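You operate a simulated robot arm through the tools that you are given. There is no shell and no other tool.

Carry out the task below with a simulated two-armed robot. There is one attempt and no reset: what you move stays moved.

JOB
Set one popper on the patch of the brown strap and lay it in the grey tray.
Fine: strap on the die, slide in, one press of the lever with the hand clear of the ram, slide out.

Only the result counts: the job must be done as asked and must still hold three seconds after the hand-in. Knocking over, shifting, dropping, spilling or breaking anything else fails it.

ROBOT AND FRAMES
Two 7-joint arms with three-finger grippers on one trunk that stands fixed in place. Base frame: the origin is at the foot of the trunk, x ahead of it, y to its left, z up; the work surface is at about z = 0.78. Units: m, rad, N and s.
The left shoulder is at [0.073, 0.126, 1.185], the right one opposite. With the tool pointing down near the work surface each hand reaches from about 0.36 to 0.84 m from the base axis, measured 20 degrees to its own side. Payload 2.94 kg a hand.
The tool frame of a hand sits at the grasp point between the pads (the TCP): z along the fingers, y along the line on which they close. The tips reach 0.03 m beyond it. The gripper opens to 0.128 m; its body begins 0.093 m behind the TCP.
Orientation is told as [roll, pitch, yaw] about the base's x, y, z axes, in that order, counted from this pose: with the fingers straight down and closing along the base's y, the tool's x points along the base's -x, its y along +y and its z along -z.

CONTROLS
- The arms move only by the tool play_rows. It takes "left_targets", "right_targets" or both (then of equal length, played together; a hand with none holds still); each is a list of rows, each an object (a shift or turn left out is 0, a gripper value left out holds the last) with "angular": the turn, a rotation vector about the tool's x, y, z in degrees, a list of three; "delta_pos": the shift along the tool's x, y, z in m, a list of three; "hand": the closure in counts, from 0 (fully open) to 255 (shut). In form: [{"angular": [wx, wy, wz], "delta_pos": [dx, dy, dz], "hand": hand}, ...]. A call has 1 to 20 rows; each row shifts and turns the commanded pose from where the row before left it, along the tool's axes as they then stand. Each row takes 0.2 s and may step no farther than 0.05 m and 0.15 rad from the row before; otherwise, or with a gripper value out of range, the whole call is refused. Where a pose cannot be reached the arm comes as near as it can. A force on the tool above 90 N (or 10 N above the force at the start of the call, whichever is more), or a blocked arm, ends the call early, and 0.2 s more pass. Each finger travels about 0.0842 m/s and halts on what it meets, pressing with about 40 N; the grip force reading is that of the motor and also rises with nothing between the fingers. The clock runs only during rows and for 0.2 s after the last one: add rows that do not move to give the fingers time. It gives the time, the measured TCP pose, the force on the tool (base axes), the opening and the grip force at its end, in the units of the frame above (readings bear some noise), with the torque about the TCP (base axes, N m) and any sound that the robot's microphone picked up.
- Cameras (640 x 400 px; columns grow to the right, rows downward): "scene" is now at [0.1888, -0.0448, 1.3633]; the picture's right is [-0.50, -0.87, 0.00], its down [-0.37, 0.22, -0.90] and it looks along [0.78, -0.45, -0.43] (base axes); focal length 283 px, centre (320, 200). "left" rides on the left gripper at [0.069, 0.015, -0.12] in its tool frame; the picture's right is [-0.21, 0.98, 0.00], its down [-0.82, -0.18, -0.54] and it looks along [-0.53, -0.12, 0.84] (tool axes); focal length 251 px, centre (320, 200). "right" rides on the right gripper at [0.069, -0.015, -0.12] in its tool frame; the picture's right is [0.21, 0.98, 0.00], its down [-0.82, 0.18, -0.54] and it looks along [-0.53, 0.12, 0.84] (tool axes); focal length 251 px, centre (320, 200). There is no depth. A picture from a camera that has moved, and an enlarged one, comes with that camera's place and axes in the base frame and with its lens.
- get_image(camera): a new picture of that camera. No time passes.
- slide_trunk(by): moves the trunk up (or, below 0, down) by that many m; the arms and the scene camera ride with it, the base frame stays. It gives what a move gives, with no picture.
- aim_head(pan, tilt): turns the head with the scene camera to pan (to the left, within 1.396 rad either way) and tilt (down, from -0.506 to 1.204), counted from straight ahead of the robot (the tilt from the chest, where the trunk bows). It gives what a move gives.
- enlarge(camera, box): a new picture of the part [left, top, right, bottom] of that camera's present view, enlarged. No time passes.
- finish_job(): hands the job in; it is judged then, once.

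Places have to be worked out from the pictures, the camera data and where the tool is seen. Open the grippers and draw the arms clear of the work before you hand the job in, unless the task says otherwise.

The tools are called by a JSON object that holds its "fn" and its "kwargs". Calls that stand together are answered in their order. play_rows: Moves the arms, as the interface text tells. Its arguments: {"type":"object","properties":{"left_targets":{"type":"array","items":{"type":"object","properties":{"angular":{"type":"array","items":{"type":"number"}},"delta_pos":{"type":"array","items":{"type":"number"}},"hand":{"type":"number"}}}},"right_targets":{"type":"array","items":{"type":"object","properties":{"angular":{"type":"array","items":{"type":"number"}},"delta_pos":{"type":"array","items":{"type":"number"}},"hand":{"type":"number"}}}}},"required":[]} The other tools are called the same way: slide_trunk (by) moves the trunk up or down; aim_head (pan, tilt) turns the head that bears the scene camera; get_image (camera) takes a picture; enlarge (camera, box) takes an enlarged picture of a part of a camera's view; finish_job () hands the job in.

At the start:

```text
clock: 0.0
left_tcp_pos: [0.4079, -0.0632, 1.2393]
left_orientation: [0.001, -0.001, -0.002]
left_wrist_force: [-0.2, -0.8, -0.5]
left_moment: [0.0, 0.0, -0.03]
left_gripper_width: 0.128
left_finger_force: 0.0
right_tcp_pos: [0.4658, -0.5059, 1.209]
right_orientation: [0.0, -0.001, 0.0]
right_wrist_force: [-0.4, -0.1, 0.1]
right_moment: [0.02, -0.01, 0.01]
right_gripper_width: 0.1277
right_finger_force: 0.2
trunk travel left (down, up): [-0.403, 0.144]
head pan, tilt (commanded): [-0.524, 0.445]
```

scene: 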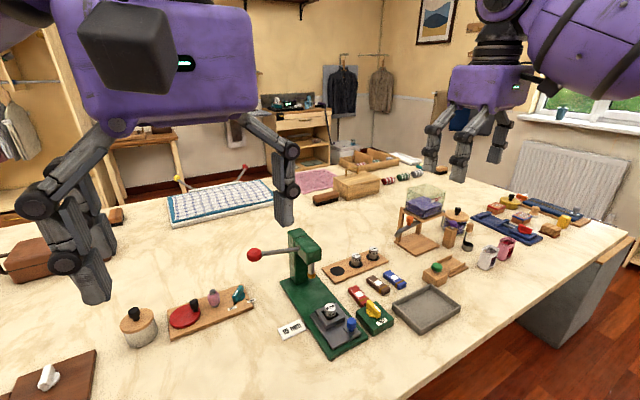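
right: 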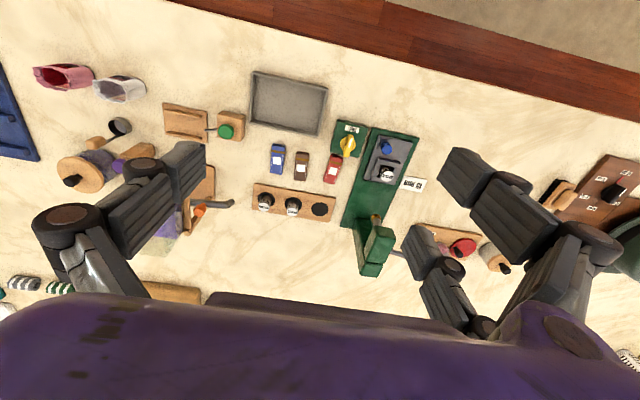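
left: 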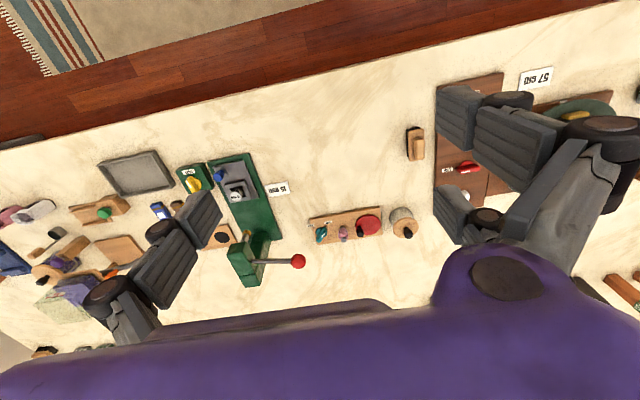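

I start by looking closely at the press and the straps in the present views.

{"fn": "enlarge", "kwargs": {"camera": "scene", "box": [240, 220, 480, 370]}}

{"fn": "enlarge", "kwargs": {"camera": "right", "box": [230, 60, 470, 290]}}

{"fn": "enlarge", "kwargs": {"camera": "left", "box": [90, 130, 330, 290]}}

```text
2.67 times, centred on (360, 295) of scene
camera zoom: at [0.1888, -0.0448, 1.3633], right [-0.5, -0.87, 0.0], down [-0.37, 0.22, -0.9], along [0.78, -0.45, -0.43], focal length 754 px, centre (213, -53)
```

zoom: 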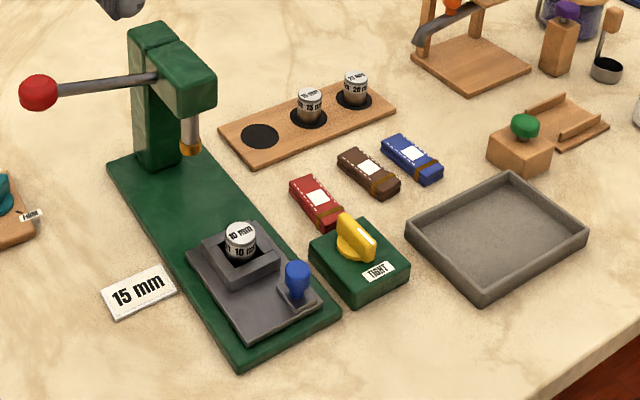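

```text
1.74 times, centred on (350, 175) of right
camera zoom: at [0.3966, -0.5201, 1.3289], right [-0.21, 0.98, 0.0], down [0.82, 0.18, 0.54], along [0.53, 0.12, -0.84], focal length 437 px, centre (268, 244)
```

zoom: 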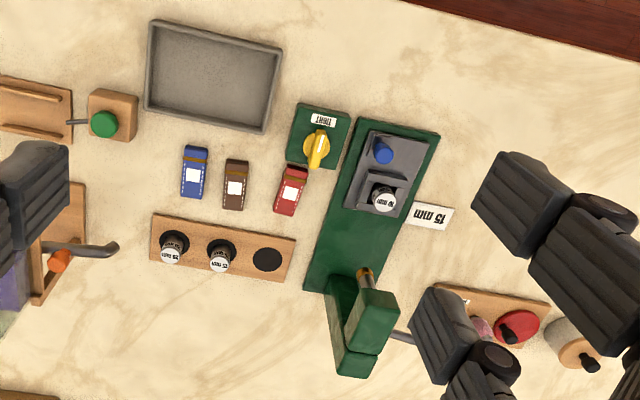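

```text
2.50 times, centred on (210, 210) of left
camera zoom: at [0.3399, -0.0467, 1.3581], right [0.21, 0.98, 0.0], down [0.82, -0.18, 0.54], along [0.53, -0.12, -0.84], focal length 629 px, centre (595, 175)
```

zoom: 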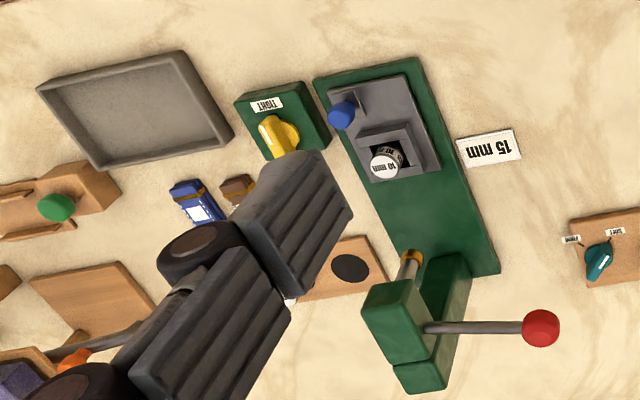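

The die in the slide reads 10 mm while a card beside the press says 15 mm, and there is a yellow knob labelled TIGHT. I zoom in more on each.

{"fn": "enlarge", "kwargs": {"camera": "scene", "box": [300, 280, 410, 355]}}

{"fn": "enlarge", "kwargs": {"camera": "scene", "box": [310, 240, 410, 310]}}

{"fn": "enlarge", "kwargs": {"camera": "right", "box": [310, 110, 430, 200]}}

{"fn": "enlarge", "kwargs": {"camera": "right", "box": [240, 130, 350, 230]}}

{"fn": "enlarge", "kwargs": {"camera": "left", "box": [170, 150, 300, 230]}}

```text
5.33 times, centred on (355, 318) of scene
camera zoom: at [0.1888, -0.0448, 1.3633], right [-0.5, -0.87, 0.0], down [-0.37, 0.22, -0.9], along [0.78, -0.45, -0.43], focal length 1508 px, centre (133, -427)
```

zoom: 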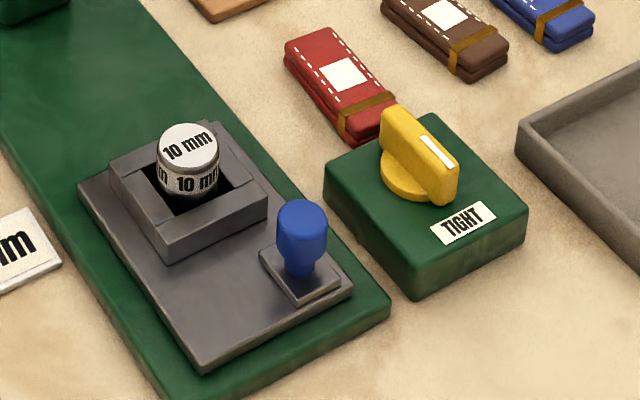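

```text
5.71 times, centred on (360, 275) of scene
camera zoom: at [0.1888, -0.0448, 1.3633], right [-0.5, -0.87, 0.0], down [-0.37, 0.22, -0.9], along [0.78, -0.45, -0.43], focal length 1616 px, centre (91, -229)
```

zoom: 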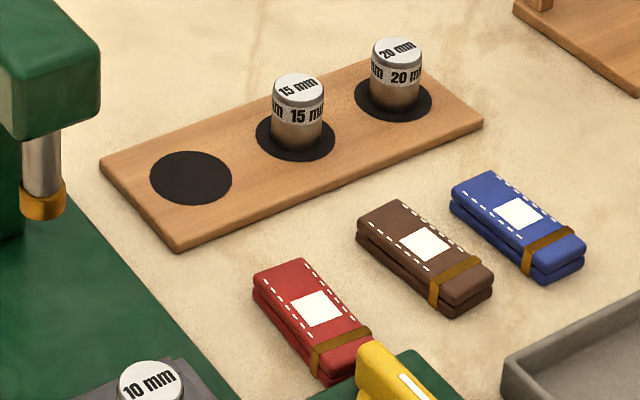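

```text
4.44 times, centred on (370, 155) of right
camera zoom: at [0.3966, -0.5201, 1.3289], right [-0.21, 0.98, 0.0], down [0.82, 0.18, 0.54], along [0.53, 0.12, -0.84], focal length 1118 px, centre (98, 400)
```

zoom: 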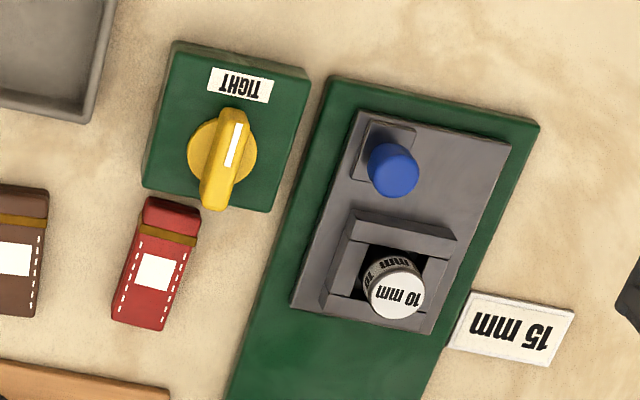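

```text
4.00 times, centred on (295, 180) of right
camera zoom: at [0.3966, -0.5201, 1.3289], right [-0.21, 0.98, 0.0], down [0.82, 0.18, 0.54], along [0.53, 0.12, -0.84], focal length 1006 px, centre (420, 280)
```

zoom: 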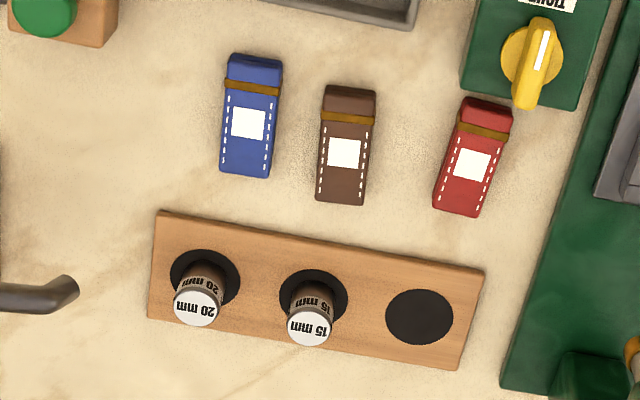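

```text
4.92 times, centred on (235, 190) of left
camera zoom: at [0.3399, -0.0467, 1.3581], right [0.21, 0.98, 0.0], down [0.82, -0.18, 0.54], along [0.53, -0.12, -0.84], focal length 1238 px, centre (738, 249)
```

zoom: 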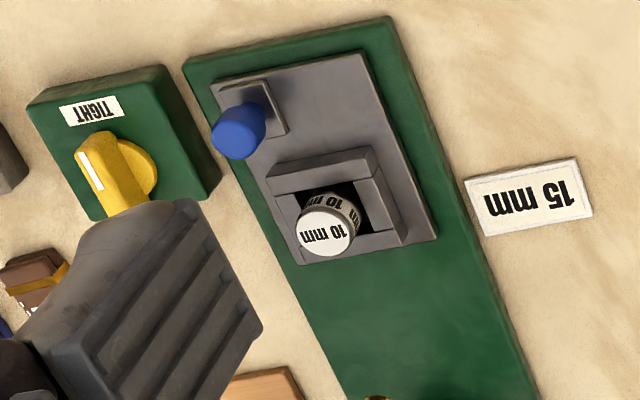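

I check the other labels in view, in case some of them bear on this press.

{"fn": "enlarge", "kwargs": {"camera": "left", "box": [290, 190, 430, 260]}}

{"fn": "enlarge", "kwargs": {"camera": "left", "box": [400, 50, 640, 250]}}

{"fn": "enlarge", "kwargs": {"camera": "right", "box": [0, 50, 260, 300]}}

{"fn": "enlarge", "kwargs": {"camera": "scene", "box": [120, 270, 340, 400]}}

{"fn": "enlarge", "kwargs": {"camera": "scene", "box": [160, 130, 480, 290]}}

```text
4.57 times, centred on (360, 225) of left
camera zoom: at [0.3399, -0.0467, 1.3581], right [0.21, 0.98, 0.0], down [0.82, -0.18, 0.54], along [0.53, -0.12, -0.84], focal length 1149 px, centre (137, 86)
```

zoom: 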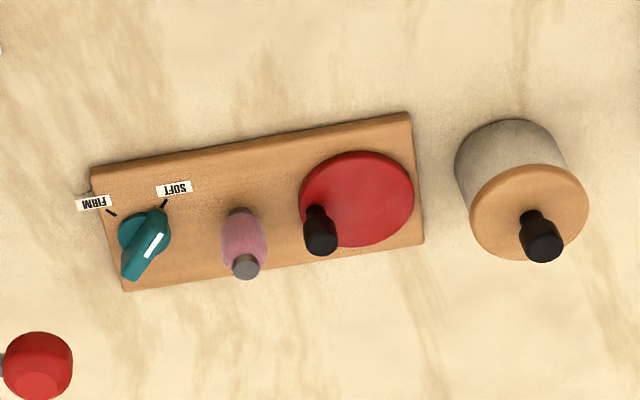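

```text
2.00 times, centred on (520, 150) of left
camera zoom: at [0.3399, -0.0467, 1.3581], right [0.21, 0.98, 0.0], down [0.82, -0.18, 0.54], along [0.53, -0.12, -0.84], focal length 503 px, centre (-80, 300)
```

zoom: 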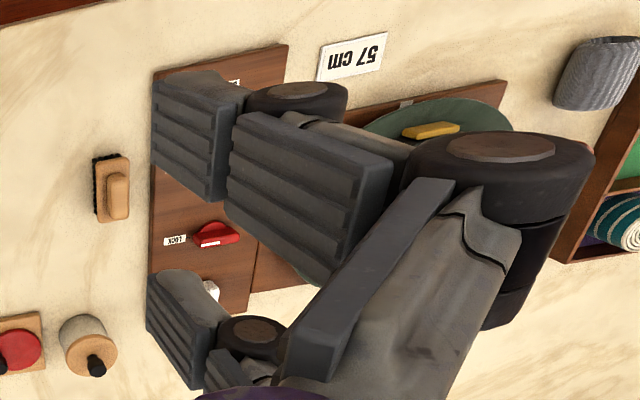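

```text
1.60 times, centred on (130, 175) of right
camera zoom: at [0.3966, -0.5201, 1.3289], right [-0.21, 0.98, 0.0], down [0.82, 0.18, 0.54], along [0.53, 0.12, -0.84], focal length 402 px, centre (624, 240)
```

zoom: 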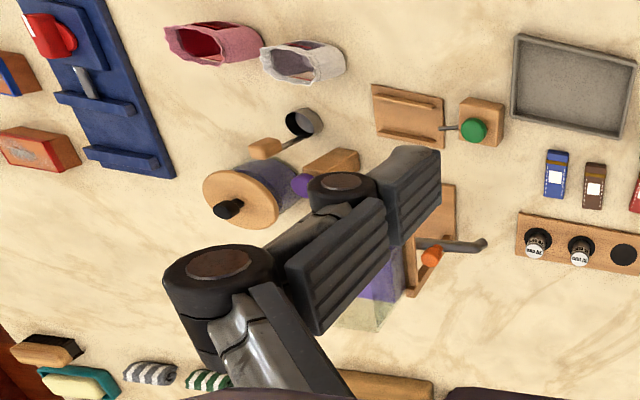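

```text
2.91 times, centred on (230, 335) of scene
camera zoom: at [0.1888, -0.0448, 1.3633], right [-0.5, -0.87, 0.0], down [-0.37, 0.22, -0.9], along [0.78, -0.45, -0.43], focal length 823 px, centre (582, -193)
```

zoom: 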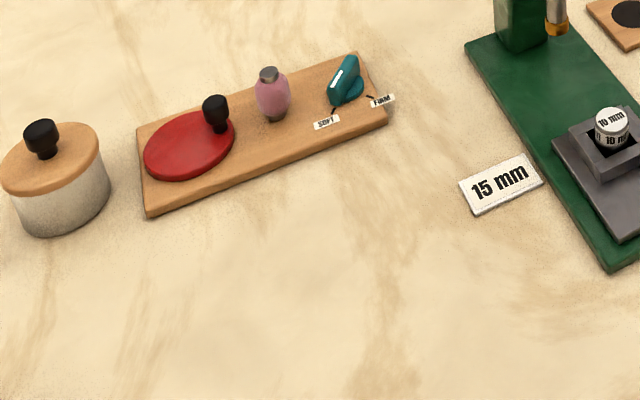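

```text
2.00 times, centred on (320, 210) of scene
camera zoom: at [0.1888, -0.0448, 1.3633], right [-0.5, -0.87, 0.0], down [-0.37, 0.22, -0.9], along [0.78, -0.45, -0.43], focal length 566 px, centre (320, 180)
```

zoom: 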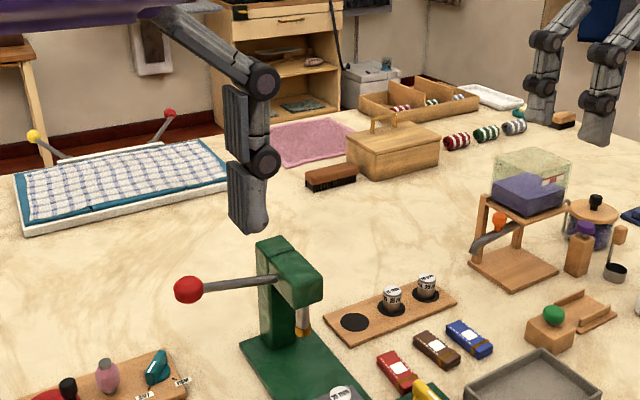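

The ball of the lever triangulates to about [0.74, -0.18, 0.96] and the die to about [0.61, -0.32]; the press's front faces the robot. I bring the right hand (high, clear) over the front of the press for a better look.

{"fn": "play_rows", "kwargs": {"right_targets": [{"delta_pos": [0.009, 0.033, 0.027]}, {"delta_pos": [0.009, 0.033, 0.027]}, {"delta_pos": [0.009, 0.033, 0.027]}, {"delta_pos": [0.009, 0.033, 0.027]}, {}]}}

{"fn": "get_image", "kwargs": {"camera": "right"}}

{"fn": "get_image", "kwargs": {"camera": "scene"}}

```text
clock: 1.2
left_tcp_pos: [0.4089, -0.0624, 1.2389]
left_orientation: [0.0, 0.0, 0.0]
left_wrist_force: [-0.1, -0.5, -0.1]
left_moment: [0.03, 0.0, -0.01]
left_gripper_width: 0.1281
left_finger_force: 0.0
right_tcp_pos: [0.4284, -0.3736, 1.1014]
right_orientation: [0.001, 0.001, -0.002]
right_wrist_force: [-0.2, 0.1, 0.0]
right_moment: [0.02, -0.01, 0.0]
right_gripper_width: 0.1278
right_finger_force: 0.0
trunk travel left (down, up): [-0.403, 0.144]
head pan, tilt (commanded): [-0.524, 0.445]
```

```text
taken
camera right: at [0.3608, -0.388, 1.2212], right [-0.21, 0.98, 0.0], down [0.82, 0.18, 0.54], along [0.53, 0.12, -0.84], focal length 251 px, centre (320, 200)
```

right: 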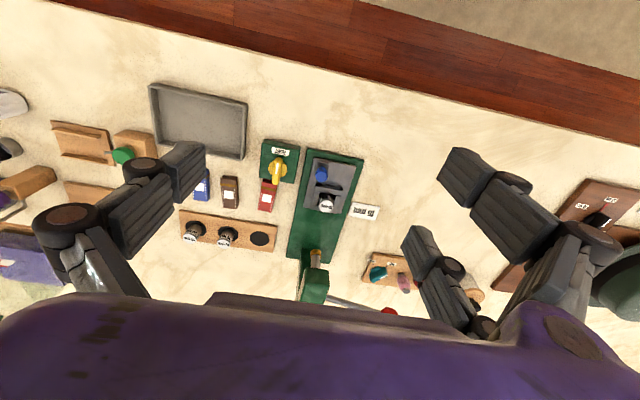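

```text
taken
camera scene: at [0.1887, -0.0451, 1.3633], right [-0.5, -0.87, 0.0], down [-0.37, 0.22, -0.9], along [0.78, -0.45, -0.43], focal length 283 px, centre (320, 200)
```

scene: 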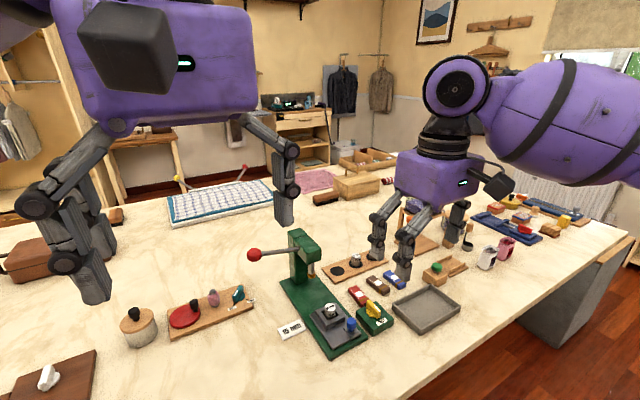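

I enlarge the wrist picture to measure the parts.

{"fn": "enlarge", "kwargs": {"camera": "right", "box": [250, 130, 390, 220]}}

{"fn": "enlarge", "kwargs": {"camera": "right", "box": [170, 150, 310, 260]}}

{"fn": "enlarge", "kwargs": {"camera": "right", "box": [270, 190, 410, 320]}}

{"fn": "enlarge", "kwargs": {"camera": "scene", "box": [230, 215, 350, 300]}}

```text
4.44 times, centred on (320, 175) of right
camera zoom: at [0.3608, -0.388, 1.2212], right [-0.21, 0.98, 0.0], down [0.82, 0.18, 0.54], along [0.53, 0.12, -0.84], focal length 1118 px, centre (320, 311)
```

zoom: 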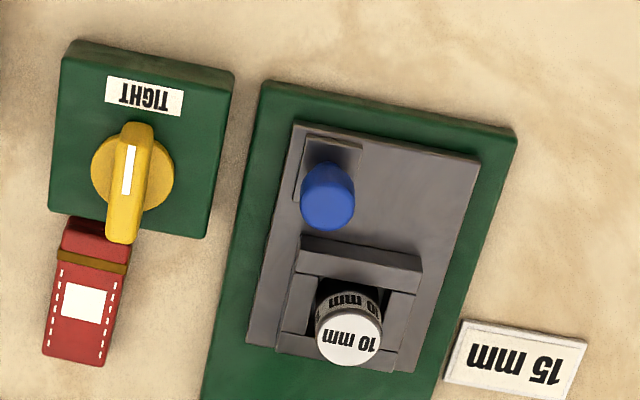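

```text
3.64 times, centred on (240, 205) of right
camera zoom: at [0.3608, -0.388, 1.2212], right [-0.21, 0.98, 0.0], down [0.82, 0.18, 0.54], along [0.53, 0.12, -0.84], focal length 914 px, centre (611, 182)
```

zoom: 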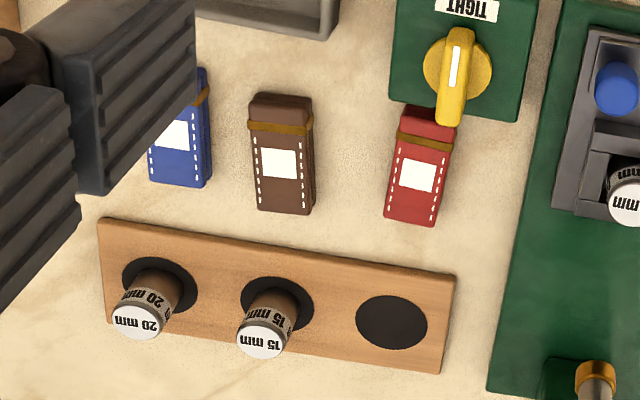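

```text
3.08 times, centred on (340, 255) of right
camera zoom: at [0.3608, -0.388, 1.2212], right [-0.21, 0.98, 0.0], down [0.82, 0.18, 0.54], along [0.53, 0.12, -0.84], focal length 774 px, centre (258, 31)
```

zoom: 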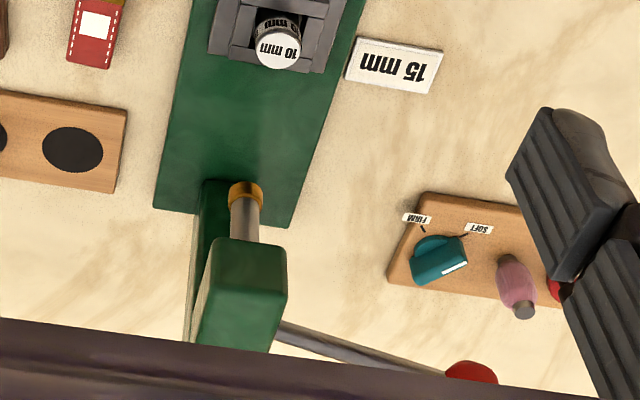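

```text
4.71 times, centred on (290, 258) of scene
camera zoom: at [0.1887, -0.0451, 1.3633], right [-0.5, -0.87, 0.0], down [-0.37, 0.22, -0.9], along [0.78, -0.45, -0.43], focal length 1331 px, centre (461, -71)
```

zoom: 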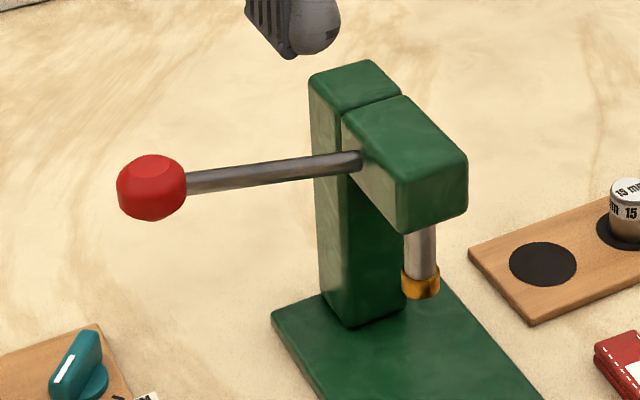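

The press lies along x (base x 0.525–0.80, y about -0.32), the die pocket sits at about [0.613, -0.322], and the rack seats are at about x 0.766, y -0.44 / -0.51 / -0.58. To learn the fingers' geometry I close both hands in free air and look.

{"fn": "play_rows", "kwargs": {"right_targets": [{"hand": 255}, {"hand": 255}, {"hand": 255}, {"hand": 255}, {"hand": 255}], "left_targets": [{"hand": 255}, {"hand": 255}, {"hand": 255}, {"hand": 255}, {"hand": 255}]}}

{"fn": "get_image", "kwargs": {"camera": "right"}}

{"fn": "get_image", "kwargs": {"camera": "scene"}}

{"fn": "get_image", "kwargs": {"camera": "left"}}

```text
clock: 2.4
left_tcp_pos: [0.4085, -0.0625, 1.2381]
left_orientation: [0.0, -0.001, 0.0]
left_wrist_force: [-0.1, 0.2, -0.4]
left_moment: [-0.02, 0.01, 0.01]
left_gripper_width: 0.0001
left_finger_force: 3.3
right_tcp_pos: [0.4301, -0.3717, 1.1018]
right_orientation: [-0.001, 0.0, 0.0]
right_wrist_force: [0.1, 0.3, -0.1]
right_moment: [0.0, 0.0, -0.01]
right_gripper_width: 0.0
right_finger_force: 2.6
trunk travel left (down, up): [-0.403, 0.144]
head pan, tilt (commanded): [-0.524, 0.445]
```

```text
taken
camera right: at [0.361, -0.388, 1.2216], right [-0.21, 0.98, 0.0], down [0.82, 0.18, 0.54], along [0.53, 0.12, -0.84], focal length 251 px, centre (320, 200)
```

right: 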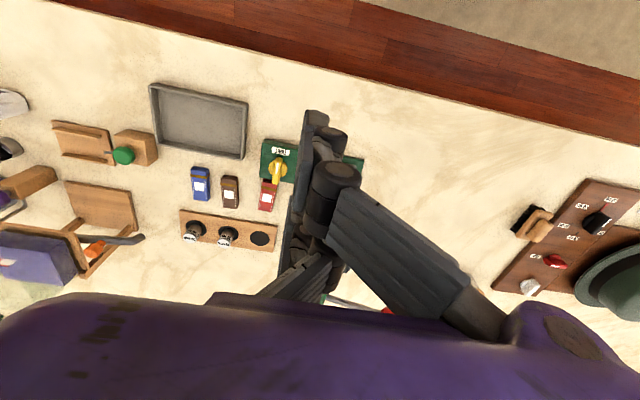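

```text
taken
camera scene: at [0.1888, -0.0448, 1.3633], right [-0.5, -0.87, 0.0], down [-0.37, 0.22, -0.9], along [0.78, -0.45, -0.43], focal length 283 px, centre (320, 200)
```

scene: 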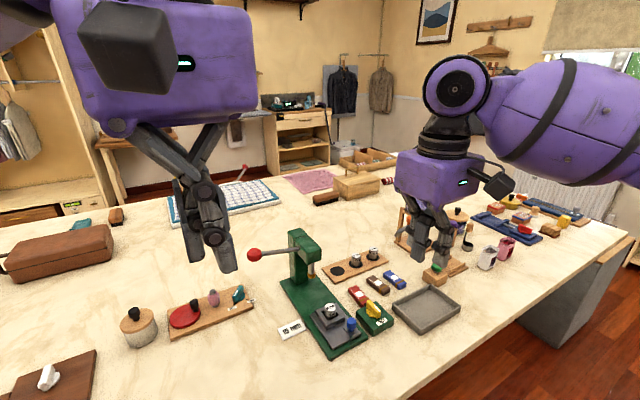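

```text
taken
camera left: at [0.3399, -0.0467, 1.3581], right [0.21, 0.98, 0.0], down [0.82, -0.18, 0.54], along [0.53, -0.12, -0.84], focal length 251 px, centre (320, 200)
```

left: 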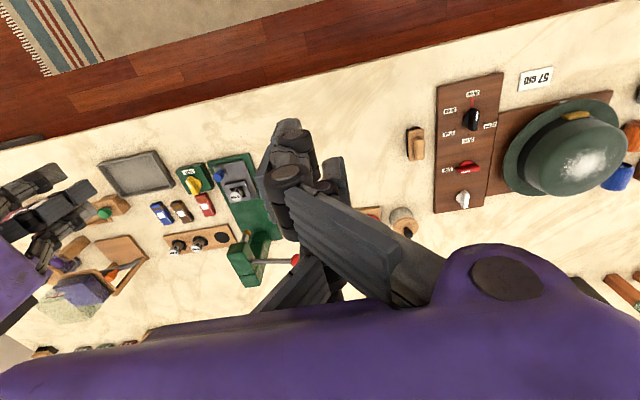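

{"fn": "enlarge", "kwargs": {"camera": "right", "box": [240, 90, 400, 310]}}

{"fn": "enlarge", "kwargs": {"camera": "scene", "box": [130, 110, 270, 290]}}

{"fn": "enlarge", "kwargs": {"camera": "left", "box": [240, 100, 380, 310]}}

{"fn": "enlarge", "kwargs": {"camera": "scene", "box": [370, 140, 520, 300]}}

```text
1.82 times, centred on (320, 200) of right
camera zoom: at [0.361, -0.388, 1.2216], right [-0.21, 0.98, 0.0], down [0.82, 0.18, 0.54], along [0.53, 0.12, -0.84], focal length 457 px, centre (320, 200)
```

zoom: 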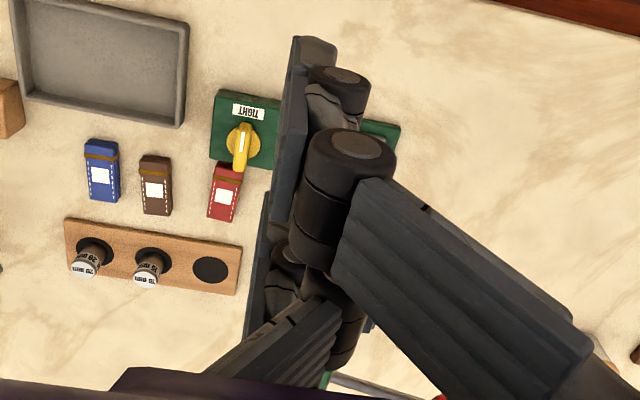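

```text
2.22 times, centred on (200, 200) of scene
camera zoom: at [0.1888, -0.0448, 1.3633], right [-0.5, -0.87, 0.0], down [-0.37, 0.22, -0.9], along [0.78, -0.45, -0.43], focal length 628 px, centre (587, 200)
```

zoom: 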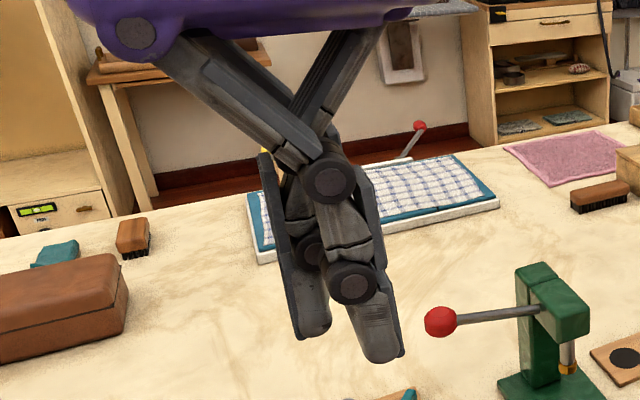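

```text
1.90 times, centred on (310, 205) of left
camera zoom: at [0.3399, -0.0467, 1.3581], right [0.21, 0.98, 0.0], down [0.82, -0.18, 0.54], along [0.53, -0.12, -0.84], focal length 479 px, centre (339, 190)
```

zoom: 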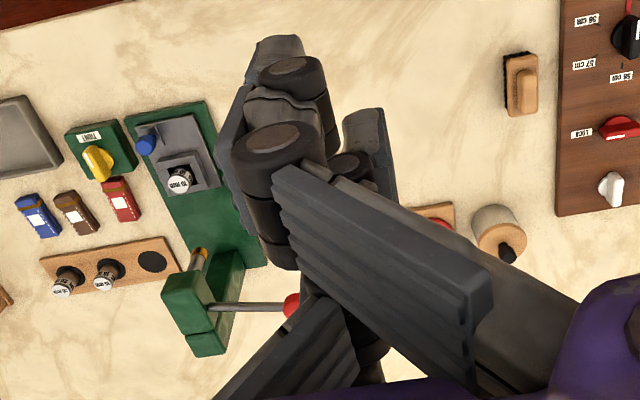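

```text
2.50 times, centred on (445, 220) of scene
camera zoom: at [0.1888, -0.0448, 1.3633], right [-0.5, -0.87, 0.0], down [-0.37, 0.22, -0.9], along [0.78, -0.45, -0.43], focal length 707 px, centre (8, 150)
```

zoom: 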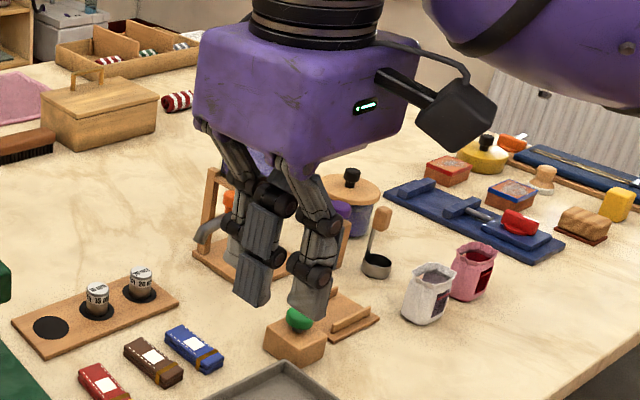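

The fingers look as if they interleave when fully shut. I set the right hand to about the die's width (27 mm) and look at it again to judge how the pads would meet a die.

{"fn": "play_rows", "kwargs": {"right_targets": [{"hand": 200}, {"hand": 200}, {"hand": 200}]}}

{"fn": "enlarge", "kwargs": {"camera": "right", "box": [220, 80, 440, 320]}}

{"fn": "enlarge", "kwargs": {"camera": "scene", "box": [370, 140, 500, 300]}}

{"fn": "enlarge", "kwargs": {"camera": "left", "box": [0, 140, 140, 300]}}

```text
clock: 3.2
left_tcp_pos: [0.4079, -0.0633, 1.2386]
left_orientation: [0.0, -0.001, -0.001]
left_wrist_force: [1.2, -0.1, 0.1]
left_moment: [-0.03, -0.01, -0.01]
left_gripper_width: 0.0
left_finger_force: 3.3
right_tcp_pos: [0.4294, -0.3735, 1.102]
right_orientation: [0.001, 0.0, -0.001]
right_wrist_force: [0.2, -0.3, 0.3]
right_moment: [-0.04, 0.01, -0.02]
right_gripper_width: 0.0276
right_finger_force: 0.0
trunk travel left (down, up): [-0.403, 0.144]
head pan, tilt (commanded): [-0.524, 0.445]
```

```text
1.67 times, centred on (330, 200) of right
camera zoom: at [0.361, -0.3881, 1.2216], right [-0.21, 0.98, 0.0], down [0.82, 0.18, 0.54], along [0.53, 0.12, -0.84], focal length 419 px, centre (303, 200)
```

zoom: 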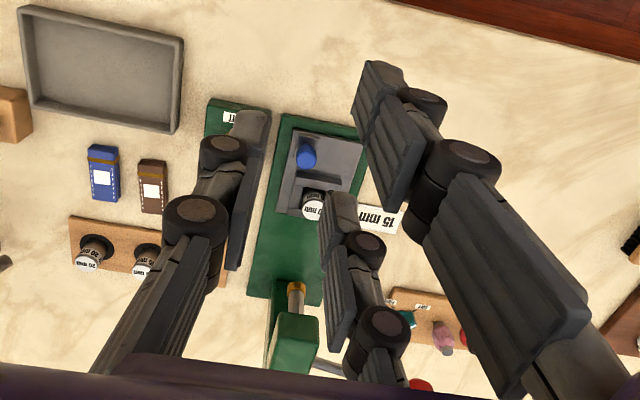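

```text
2.50 times, centred on (435, 220) of scene
camera zoom: at [0.1888, -0.0448, 1.3633], right [-0.5, -0.87, 0.0], down [-0.37, 0.22, -0.9], along [0.78, -0.45, -0.43], focal length 707 px, centre (32, 150)
```

zoom: 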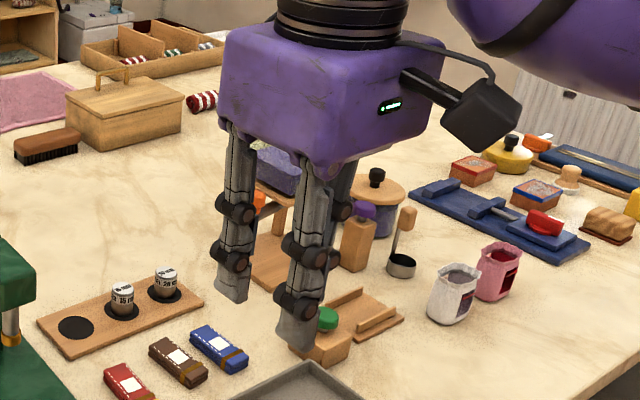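

```text
2.50 times, centred on (70, 220) of left
camera zoom: at [0.3399, -0.0467, 1.3581], right [0.21, 0.98, 0.0], down [0.82, -0.18, 0.54], along [0.53, -0.12, -0.84], focal length 629 px, centre (945, 150)
```

zoom: 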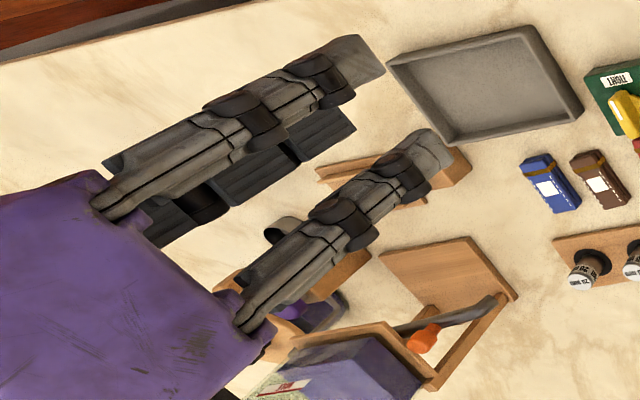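

The two-finger side has a gap between its fingers, so I need to know the pad widths. I zoom tightly on the fingertips.

{"fn": "enlarge", "kwargs": {"camera": "scene", "box": [390, 180, 490, 290]}}

{"fn": "enlarge", "kwargs": {"camera": "right", "box": [270, 100, 390, 240]}}

```text
3.64 times, centred on (440, 235) of scene
camera zoom: at [0.1888, -0.0448, 1.3633], right [-0.5, -0.87, 0.0], down [-0.37, 0.22, -0.9], along [0.78, -0.45, -0.43], focal length 1028 px, centre (-116, 73)
```

zoom: 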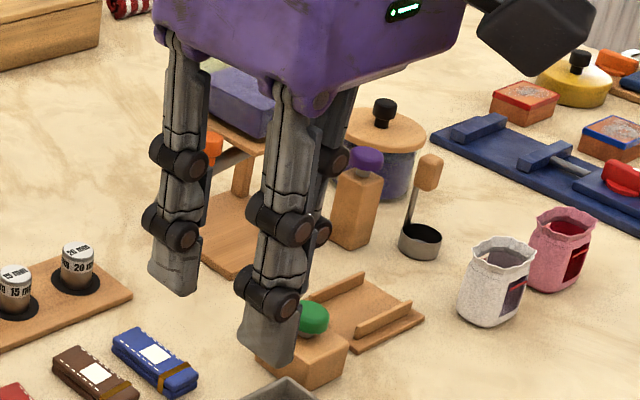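

```text
2.86 times, centred on (330, 170) of right
camera zoom: at [0.361, -0.3881, 1.2216], right [-0.21, 0.98, 0.0], down [0.82, 0.18, 0.54], along [0.53, 0.12, -0.84], focal length 718 px, centre (291, 286)
```

zoom: 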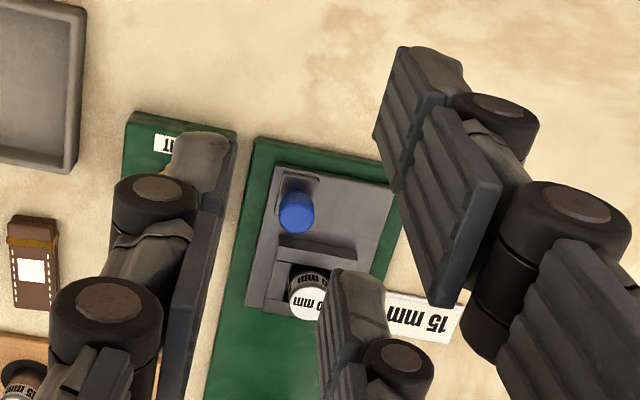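

The pads are about 19 mm wide: one centred, two at ±26 mm, with a 33 mm gap, so a 27 mm die must be gripped off-centre (one side finger against the single finger). I open the hand and lower the camera over the die pocket for exact measuring.

{"fn": "play_rows", "kwargs": {"right_targets": [{"hand": 0, "delta_pos": [-0.0222, 0.0076, 0.0293]}, {"delta_pos": [-0.0222, 0.0076, 0.0293]}, {"delta_pos": [-0.0222, 0.0076, 0.0293]}, {"delta_pos": [-0.0222, 0.0076, 0.0293]}, {}]}}

{"fn": "get_image", "kwargs": {"camera": "right"}}

{"fn": "enlarge", "kwargs": {"camera": "right", "box": [210, 110, 430, 250]}}

{"fn": "enlarge", "kwargs": {"camera": "right", "box": [270, 100, 390, 220]}}

{"fn": "get_image", "kwargs": {"camera": "scene"}}

```text
clock: 4.4
left_tcp_pos: [0.4082, -0.062, 1.2388]
left_orientation: [0.0, 0.0, 0.0]
left_wrist_force: [0.3, 0.8, -0.1]
left_moment: [0.01, 0.01, 0.02]
left_gripper_width: 0.0002
left_finger_force: 3.5
right_tcp_pos: [0.5176, -0.3431, 0.9842]
right_orientation: [0.001, -0.003, 0.0]
right_wrist_force: [-0.5, -0.5, 0.4]
right_moment: [0.04, -0.06, 0.01]
right_gripper_width: 0.128
right_finger_force: 0.0
trunk travel left (down, up): [-0.403, 0.144]
head pan, tilt (commanded): [-0.524, 0.445]
```

```text
taken
camera right: at [0.4501, -0.3573, 1.1037], right [-0.21, 0.98, 0.0], down [0.82, 0.18, 0.54], along [0.53, 0.12, -0.84], focal length 251 px, centre (320, 200)
```

right: 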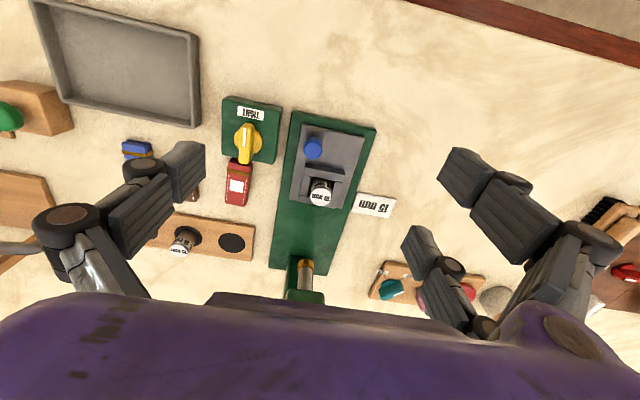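

```text
2.86 times, centred on (320, 180) of right
camera zoom: at [0.4501, -0.3573, 1.1037], right [-0.21, 0.98, 0.0], down [0.82, 0.18, 0.54], along [0.53, 0.12, -0.84], focal length 718 px, centre (320, 257)
```

zoom: 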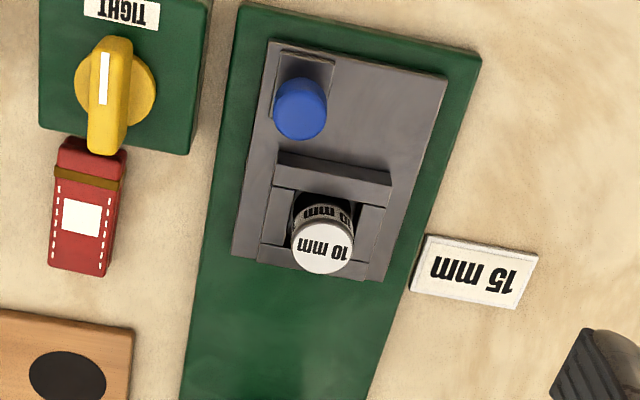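

```text
3.33 times, centred on (330, 160) of right
camera zoom: at [0.4501, -0.3573, 1.1037], right [-0.21, 0.98, 0.0], down [0.82, 0.18, 0.54], along [0.53, 0.12, -0.84], focal length 838 px, centre (287, 333)
```

zoom: 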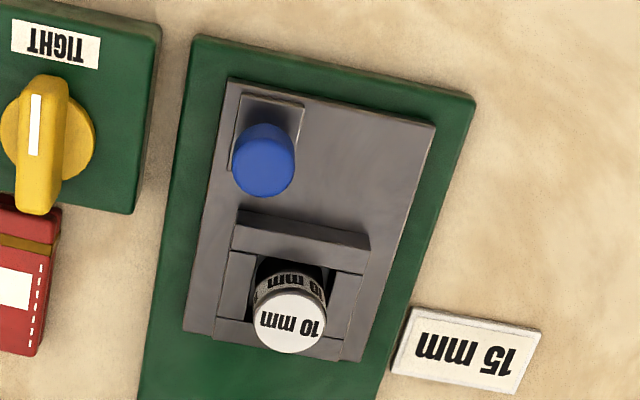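

```text
taken
camera scene: at [0.1879, -0.0453, 1.3634], right [-0.5, -0.87, 0.0], down [-0.37, 0.22, -0.9], along [0.78, -0.45, -0.43], focal length 283 px, centre (320, 200)
```

scene: 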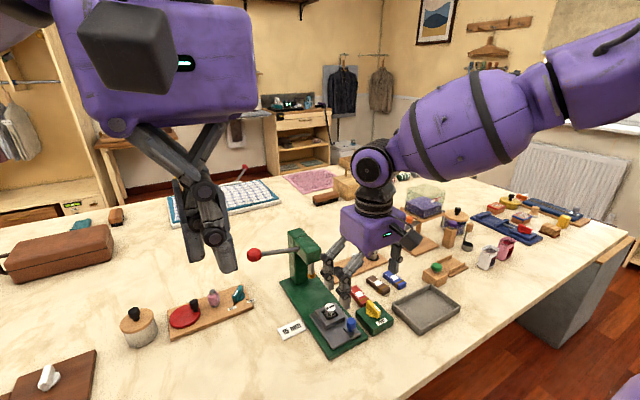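

Block top is at z≈0.826, die top at z≈0.841, pocket about 30 mm square centred near [0.611, -0.323]. I zoom on the press head and the other nearby items to judge clearances.

{"fn": "enlarge", "kwargs": {"camera": "right", "box": [250, 220, 370, 310]}}

{"fn": "enlarge", "kwargs": {"camera": "scene", "box": [270, 220, 350, 280]}}

{"fn": "enlarge", "kwargs": {"camera": "left", "box": [215, 210, 315, 290]}}

{"fn": "enlarge", "kwargs": {"camera": "scene", "box": [310, 190, 430, 310]}}

```text
4.44 times, centred on (310, 265) of right
camera zoom: at [0.4501, -0.3573, 1.1037], right [-0.21, 0.98, 0.0], down [0.82, 0.18, 0.54], along [0.53, 0.12, -0.84], focal length 1118 px, centre (364, -89)
```

zoom: 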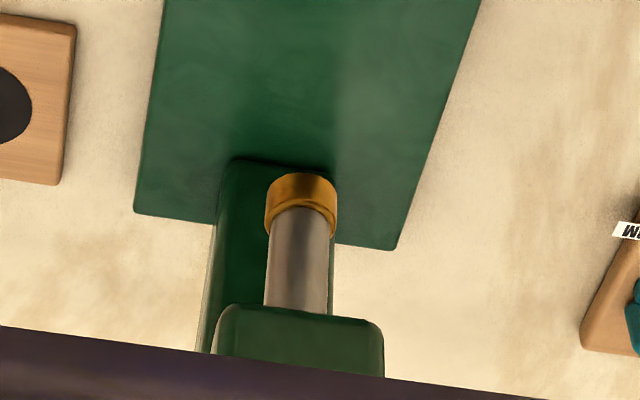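

```text
6.67 times, centred on (310, 250) of scene
camera zoom: at [0.1879, -0.0453, 1.3634], right [-0.5, -0.87, 0.0], down [-0.37, 0.22, -0.9], along [0.78, -0.45, -0.43], focal length 1885 px, centre (387, -133)
```

zoom: 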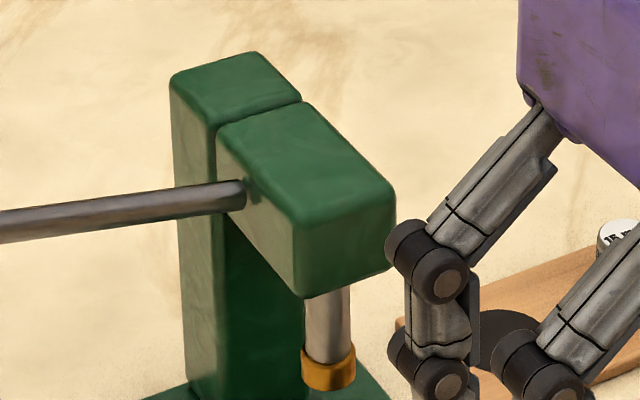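

```text
5.00 times, centred on (265, 250) of left
camera zoom: at [0.339, -0.0471, 1.3583], right [0.21, 0.98, 0.0], down [0.82, -0.18, 0.54], along [0.53, -0.12, -0.84], focal length 1257 px, centre (595, -50)
```

zoom: 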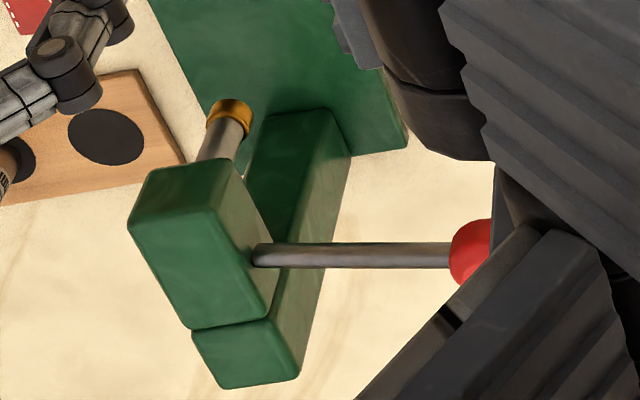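

```text
3.33 times, centred on (370, 250) of scene
camera zoom: at [0.1879, -0.0453, 1.3634], right [-0.5, -0.87, 0.0], down [-0.37, 0.22, -0.9], along [0.78, -0.45, -0.43], focal length 942 px, centre (153, 33)
```

zoom: 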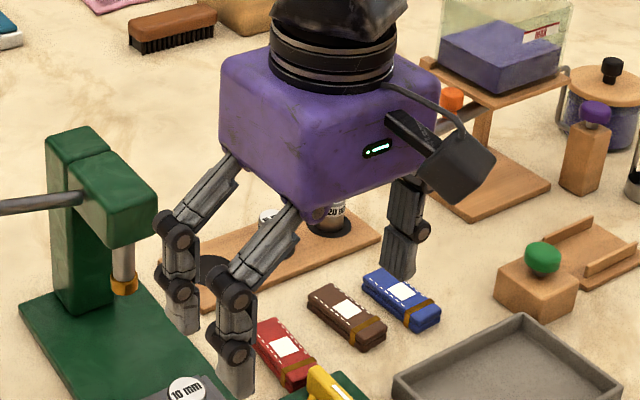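

The press head starts at x≈0.692 (z 0.917–0.954), ram tip at about [0.716, -0.322, 0.850], so a vertical hand at the die clears it. Next I go above the yellow knob (centre ≈[0.568, -0.417], bar along x, top z≈0.83) with the fingers part closed so they miss the slide's blue knob.

{"fn": "play_rows", "kwargs": {"right_targets": [{"hand": 185, "delta_pos": [-0.0252, -0.0375, 0]}, {"delta_pos": [-0.0252, -0.0375, 0]}, {}, {"delta_pos": [0, 0, 0.042]}, {"delta_pos": [0, 0, 0.03]}, {}]}}

{"fn": "get_image", "kwargs": {"camera": "right"}}

{"fn": "enlarge", "kwargs": {"camera": "scene", "box": [320, 230, 440, 350]}}

```text
clock: 5.8
left_tcp_pos: [0.4072, -0.0628, 1.2403]
left_orientation: [0.0, -0.003, -0.001]
left_wrist_force: [-0.2, 0.3, -1.3]
left_moment: [0.02, 0.01, 0.0]
left_gripper_width: 0.0
left_finger_force: 3.3
right_tcp_pos: [0.5698, -0.419, 0.9127]
right_orientation: [0.0, -0.003, 0.0]
right_wrist_force: [0.5, -1.1, -0.3]
right_moment: [-0.03, -0.03, 0.03]
right_gripper_width: 0.0352
right_finger_force: 0.1
trunk travel left (down, up): [-0.403, 0.144]
head pan, tilt (commanded): [-0.524, 0.445]
```

```text
taken
camera right: at [0.5008, -0.4345, 1.0323], right [-0.21, 0.98, 0.0], down [0.82, 0.18, 0.54], along [0.53, 0.12, -0.84], focal length 251 px, centre (320, 200)
```

right: 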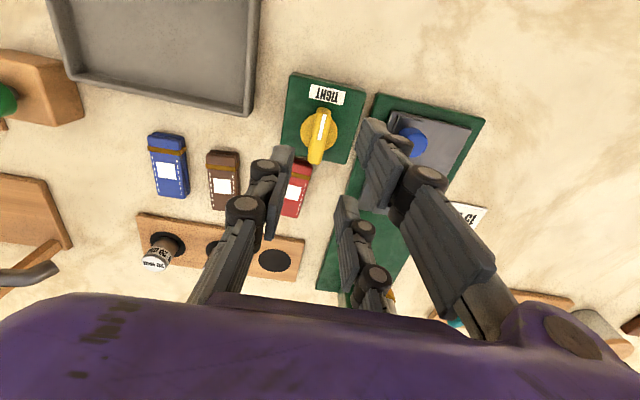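

```text
3.33 times, centred on (380, 290) of scene
camera zoom: at [0.1884, -0.0448, 1.3634], right [-0.5, -0.87, 0.0], down [-0.37, 0.22, -0.9], along [0.78, -0.45, -0.43], focal length 942 px, centre (120, -100)
```

zoom: 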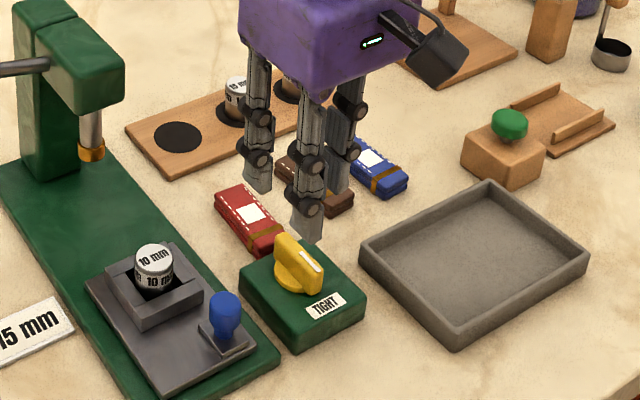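

I zoom to check alignment over the knob before descending.

{"fn": "enlarge", "kwargs": {"camera": "right", "box": [260, 70, 380, 180]}}

```text
3.64 times, centred on (320, 125) of right
camera zoom: at [0.5008, -0.4345, 1.0323], right [-0.21, 0.98, 0.0], down [0.82, 0.18, 0.54], along [0.53, 0.12, -0.84], focal length 914 px, centre (320, 473)
```

zoom: 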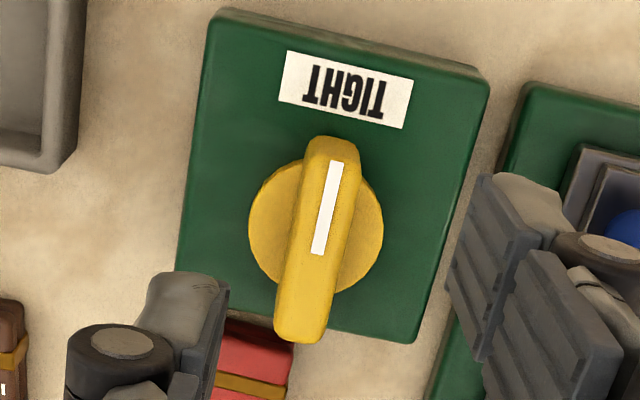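

The knob's centre is at about [0.569, -0.420] and the hand is over it. I descend so the tips are just above the box top and close on the bar.

{"fn": "play_rows", "kwargs": {"right_targets": [{"delta_pos": [0.001, -0.001, 0.035]}, {"delta_pos": [0, 0, 0.028]}, {}, {"hand": 220}, {"hand": 245}, {"hand": 245}, {"hand": 245}]}}

{"fn": "get_image", "kwargs": {"camera": "right"}}

{"fn": "enlarge", "kwargs": {"camera": "scene", "box": [320, 230, 440, 350]}}

```text
clock: 7.4
left_tcp_pos: [0.4084, -0.063, 1.2382]
left_orientation: [0.003, 0.001, -0.001]
left_wrist_force: [-0.7, 0.4, -0.2]
left_moment: [-0.01, -0.01, -0.02]
left_gripper_width: 0.0001
left_finger_force: 3.1
right_tcp_pos: [0.5682, -0.4191, 0.8475]
right_orientation: [-0.003, -0.001, -0.002]
right_wrist_force: [1.2, -13.7, 0.8]
right_moment: [-0.43, 0.21, 0.05]
right_gripper_width: 0.0132
right_finger_force: 39.5
trunk travel left (down, up): [-0.403, 0.144]
head pan, tilt (commanded): [-0.524, 0.445]
```

```text
taken
camera right: at [0.4996, -0.4347, 0.9676], right [-0.21, 0.98, 0.0], down [0.82, 0.18, 0.54], along [0.53, 0.11, -0.84], focal length 251 px, centre (320, 200)
```

right: 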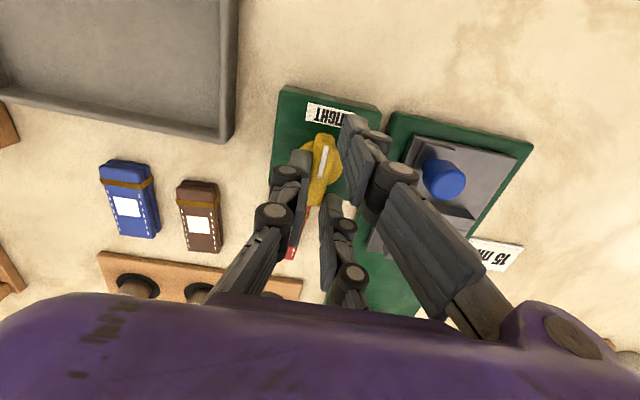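

```text
3.33 times, centred on (380, 290) of scene
camera zoom: at [0.1889, -0.0463, 1.3632], right [-0.5, -0.87, 0.0], down [-0.37, 0.22, -0.9], along [0.78, -0.45, -0.43], focal length 942 px, centre (120, -100)
```

zoom: 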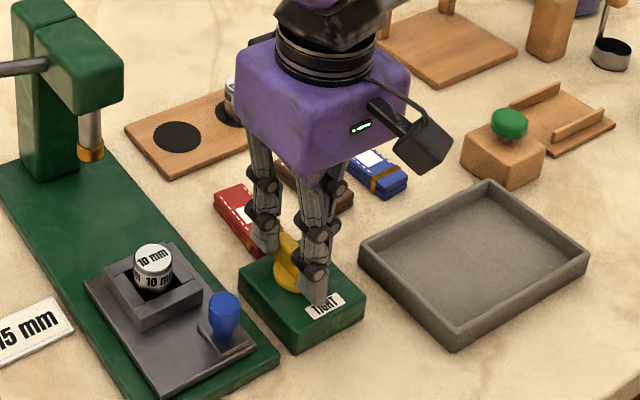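

The bar is held (13 mm). I relieve the small sideways force and try a first small counter-clockwise turn (seen from above), watching the torque.

{"fn": "play_rows", "kwargs": {"right_targets": [{"delta_pos": [0, -0.0015, 0]}, {"angular": [0, 0, -5]}, {"angular": [0, 0, -5]}, {}]}}

{"fn": "enlarge", "kwargs": {"camera": "scene", "box": [340, 270, 420, 350]}}

```text
clock: 8.4
left_tcp_pos: [0.409, -0.064, 1.2399]
left_orientation: [0.001, 0.0, 0.0]
left_wrist_force: [-0.2, -0.4, 0.1]
left_moment: [0.03, 0.0, 0.01]
left_gripper_width: 0.0
left_finger_force: 3.2
right_tcp_pos: [0.5681, -0.4203, 0.8484]
right_orientation: [0.001, 0.0, 0.176]
right_wrist_force: [1.8, -8.3, -6.4]
right_moment: [-0.15, -0.48, -0.06]
right_gripper_width: 0.0127
right_finger_force: 39.7
trunk travel left (down, up): [-0.403, 0.144]
head pan, tilt (commanded): [-0.524, 0.445]
```

```text
5.00 times, centred on (380, 310) of scene
camera zoom: at [0.1895, -0.0463, 1.3631], right [-0.5, -0.87, 0.0], down [-0.37, 0.22, -0.9], along [0.78, -0.45, -0.43], focal length 1414 px, centre (20, -350)
```

zoom: 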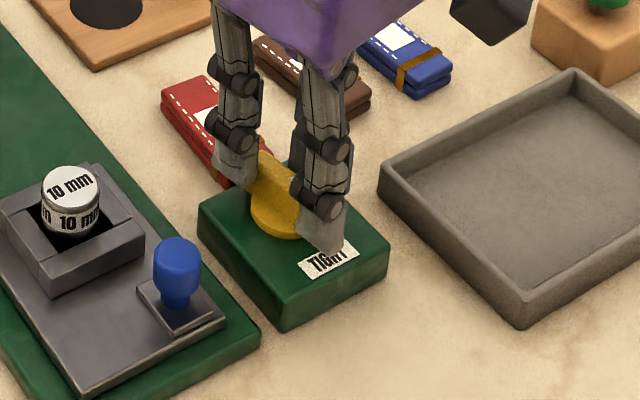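

It turns freely that way with almost no torque. I go on turning toward 90°.

{"fn": "play_rows", "kwargs": {"right_targets": [{"angular": [0, 0, -8]}, {"angular": [0, 0, -8]}, {"angular": [0, 0, -8]}, {"angular": [0, 0, -8]}, {"angular": [0, 0, -8]}, {}]}}

{"fn": "enlarge", "kwargs": {"camera": "scene", "box": [300, 230, 440, 350]}}

```text
clock: 9.8
left_tcp_pos: [0.4102, -0.0655, 1.2403]
left_orientation: [0.002, 0.001, 0.001]
left_wrist_force: [-0.8, -0.8, 0.3]
left_moment: [-0.01, -0.01, 0.0]
left_gripper_width: 0.0001
left_finger_force: 2.7
right_tcp_pos: [0.5699, -0.4223, 0.8472]
right_orientation: [0.001, -0.001, 0.872]
right_wrist_force: [8.7, -17.8, -9.8]
right_moment: [-0.92, 0.12, -0.06]
right_gripper_width: 0.0126
right_finger_force: 39.9
trunk travel left (down, up): [-0.403, 0.144]
head pan, tilt (commanded): [-0.524, 0.445]
```

```text
3.33 times, centred on (370, 290) of scene
camera zoom: at [0.1908, -0.0474, 1.3629], right [-0.5, -0.87, 0.0], down [-0.37, 0.22, -0.9], along [0.78, -0.45, -0.43], focal length 942 px, centre (153, -100)
```

zoom: 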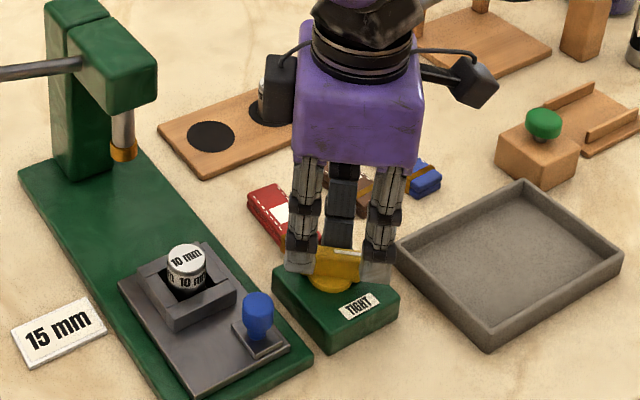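

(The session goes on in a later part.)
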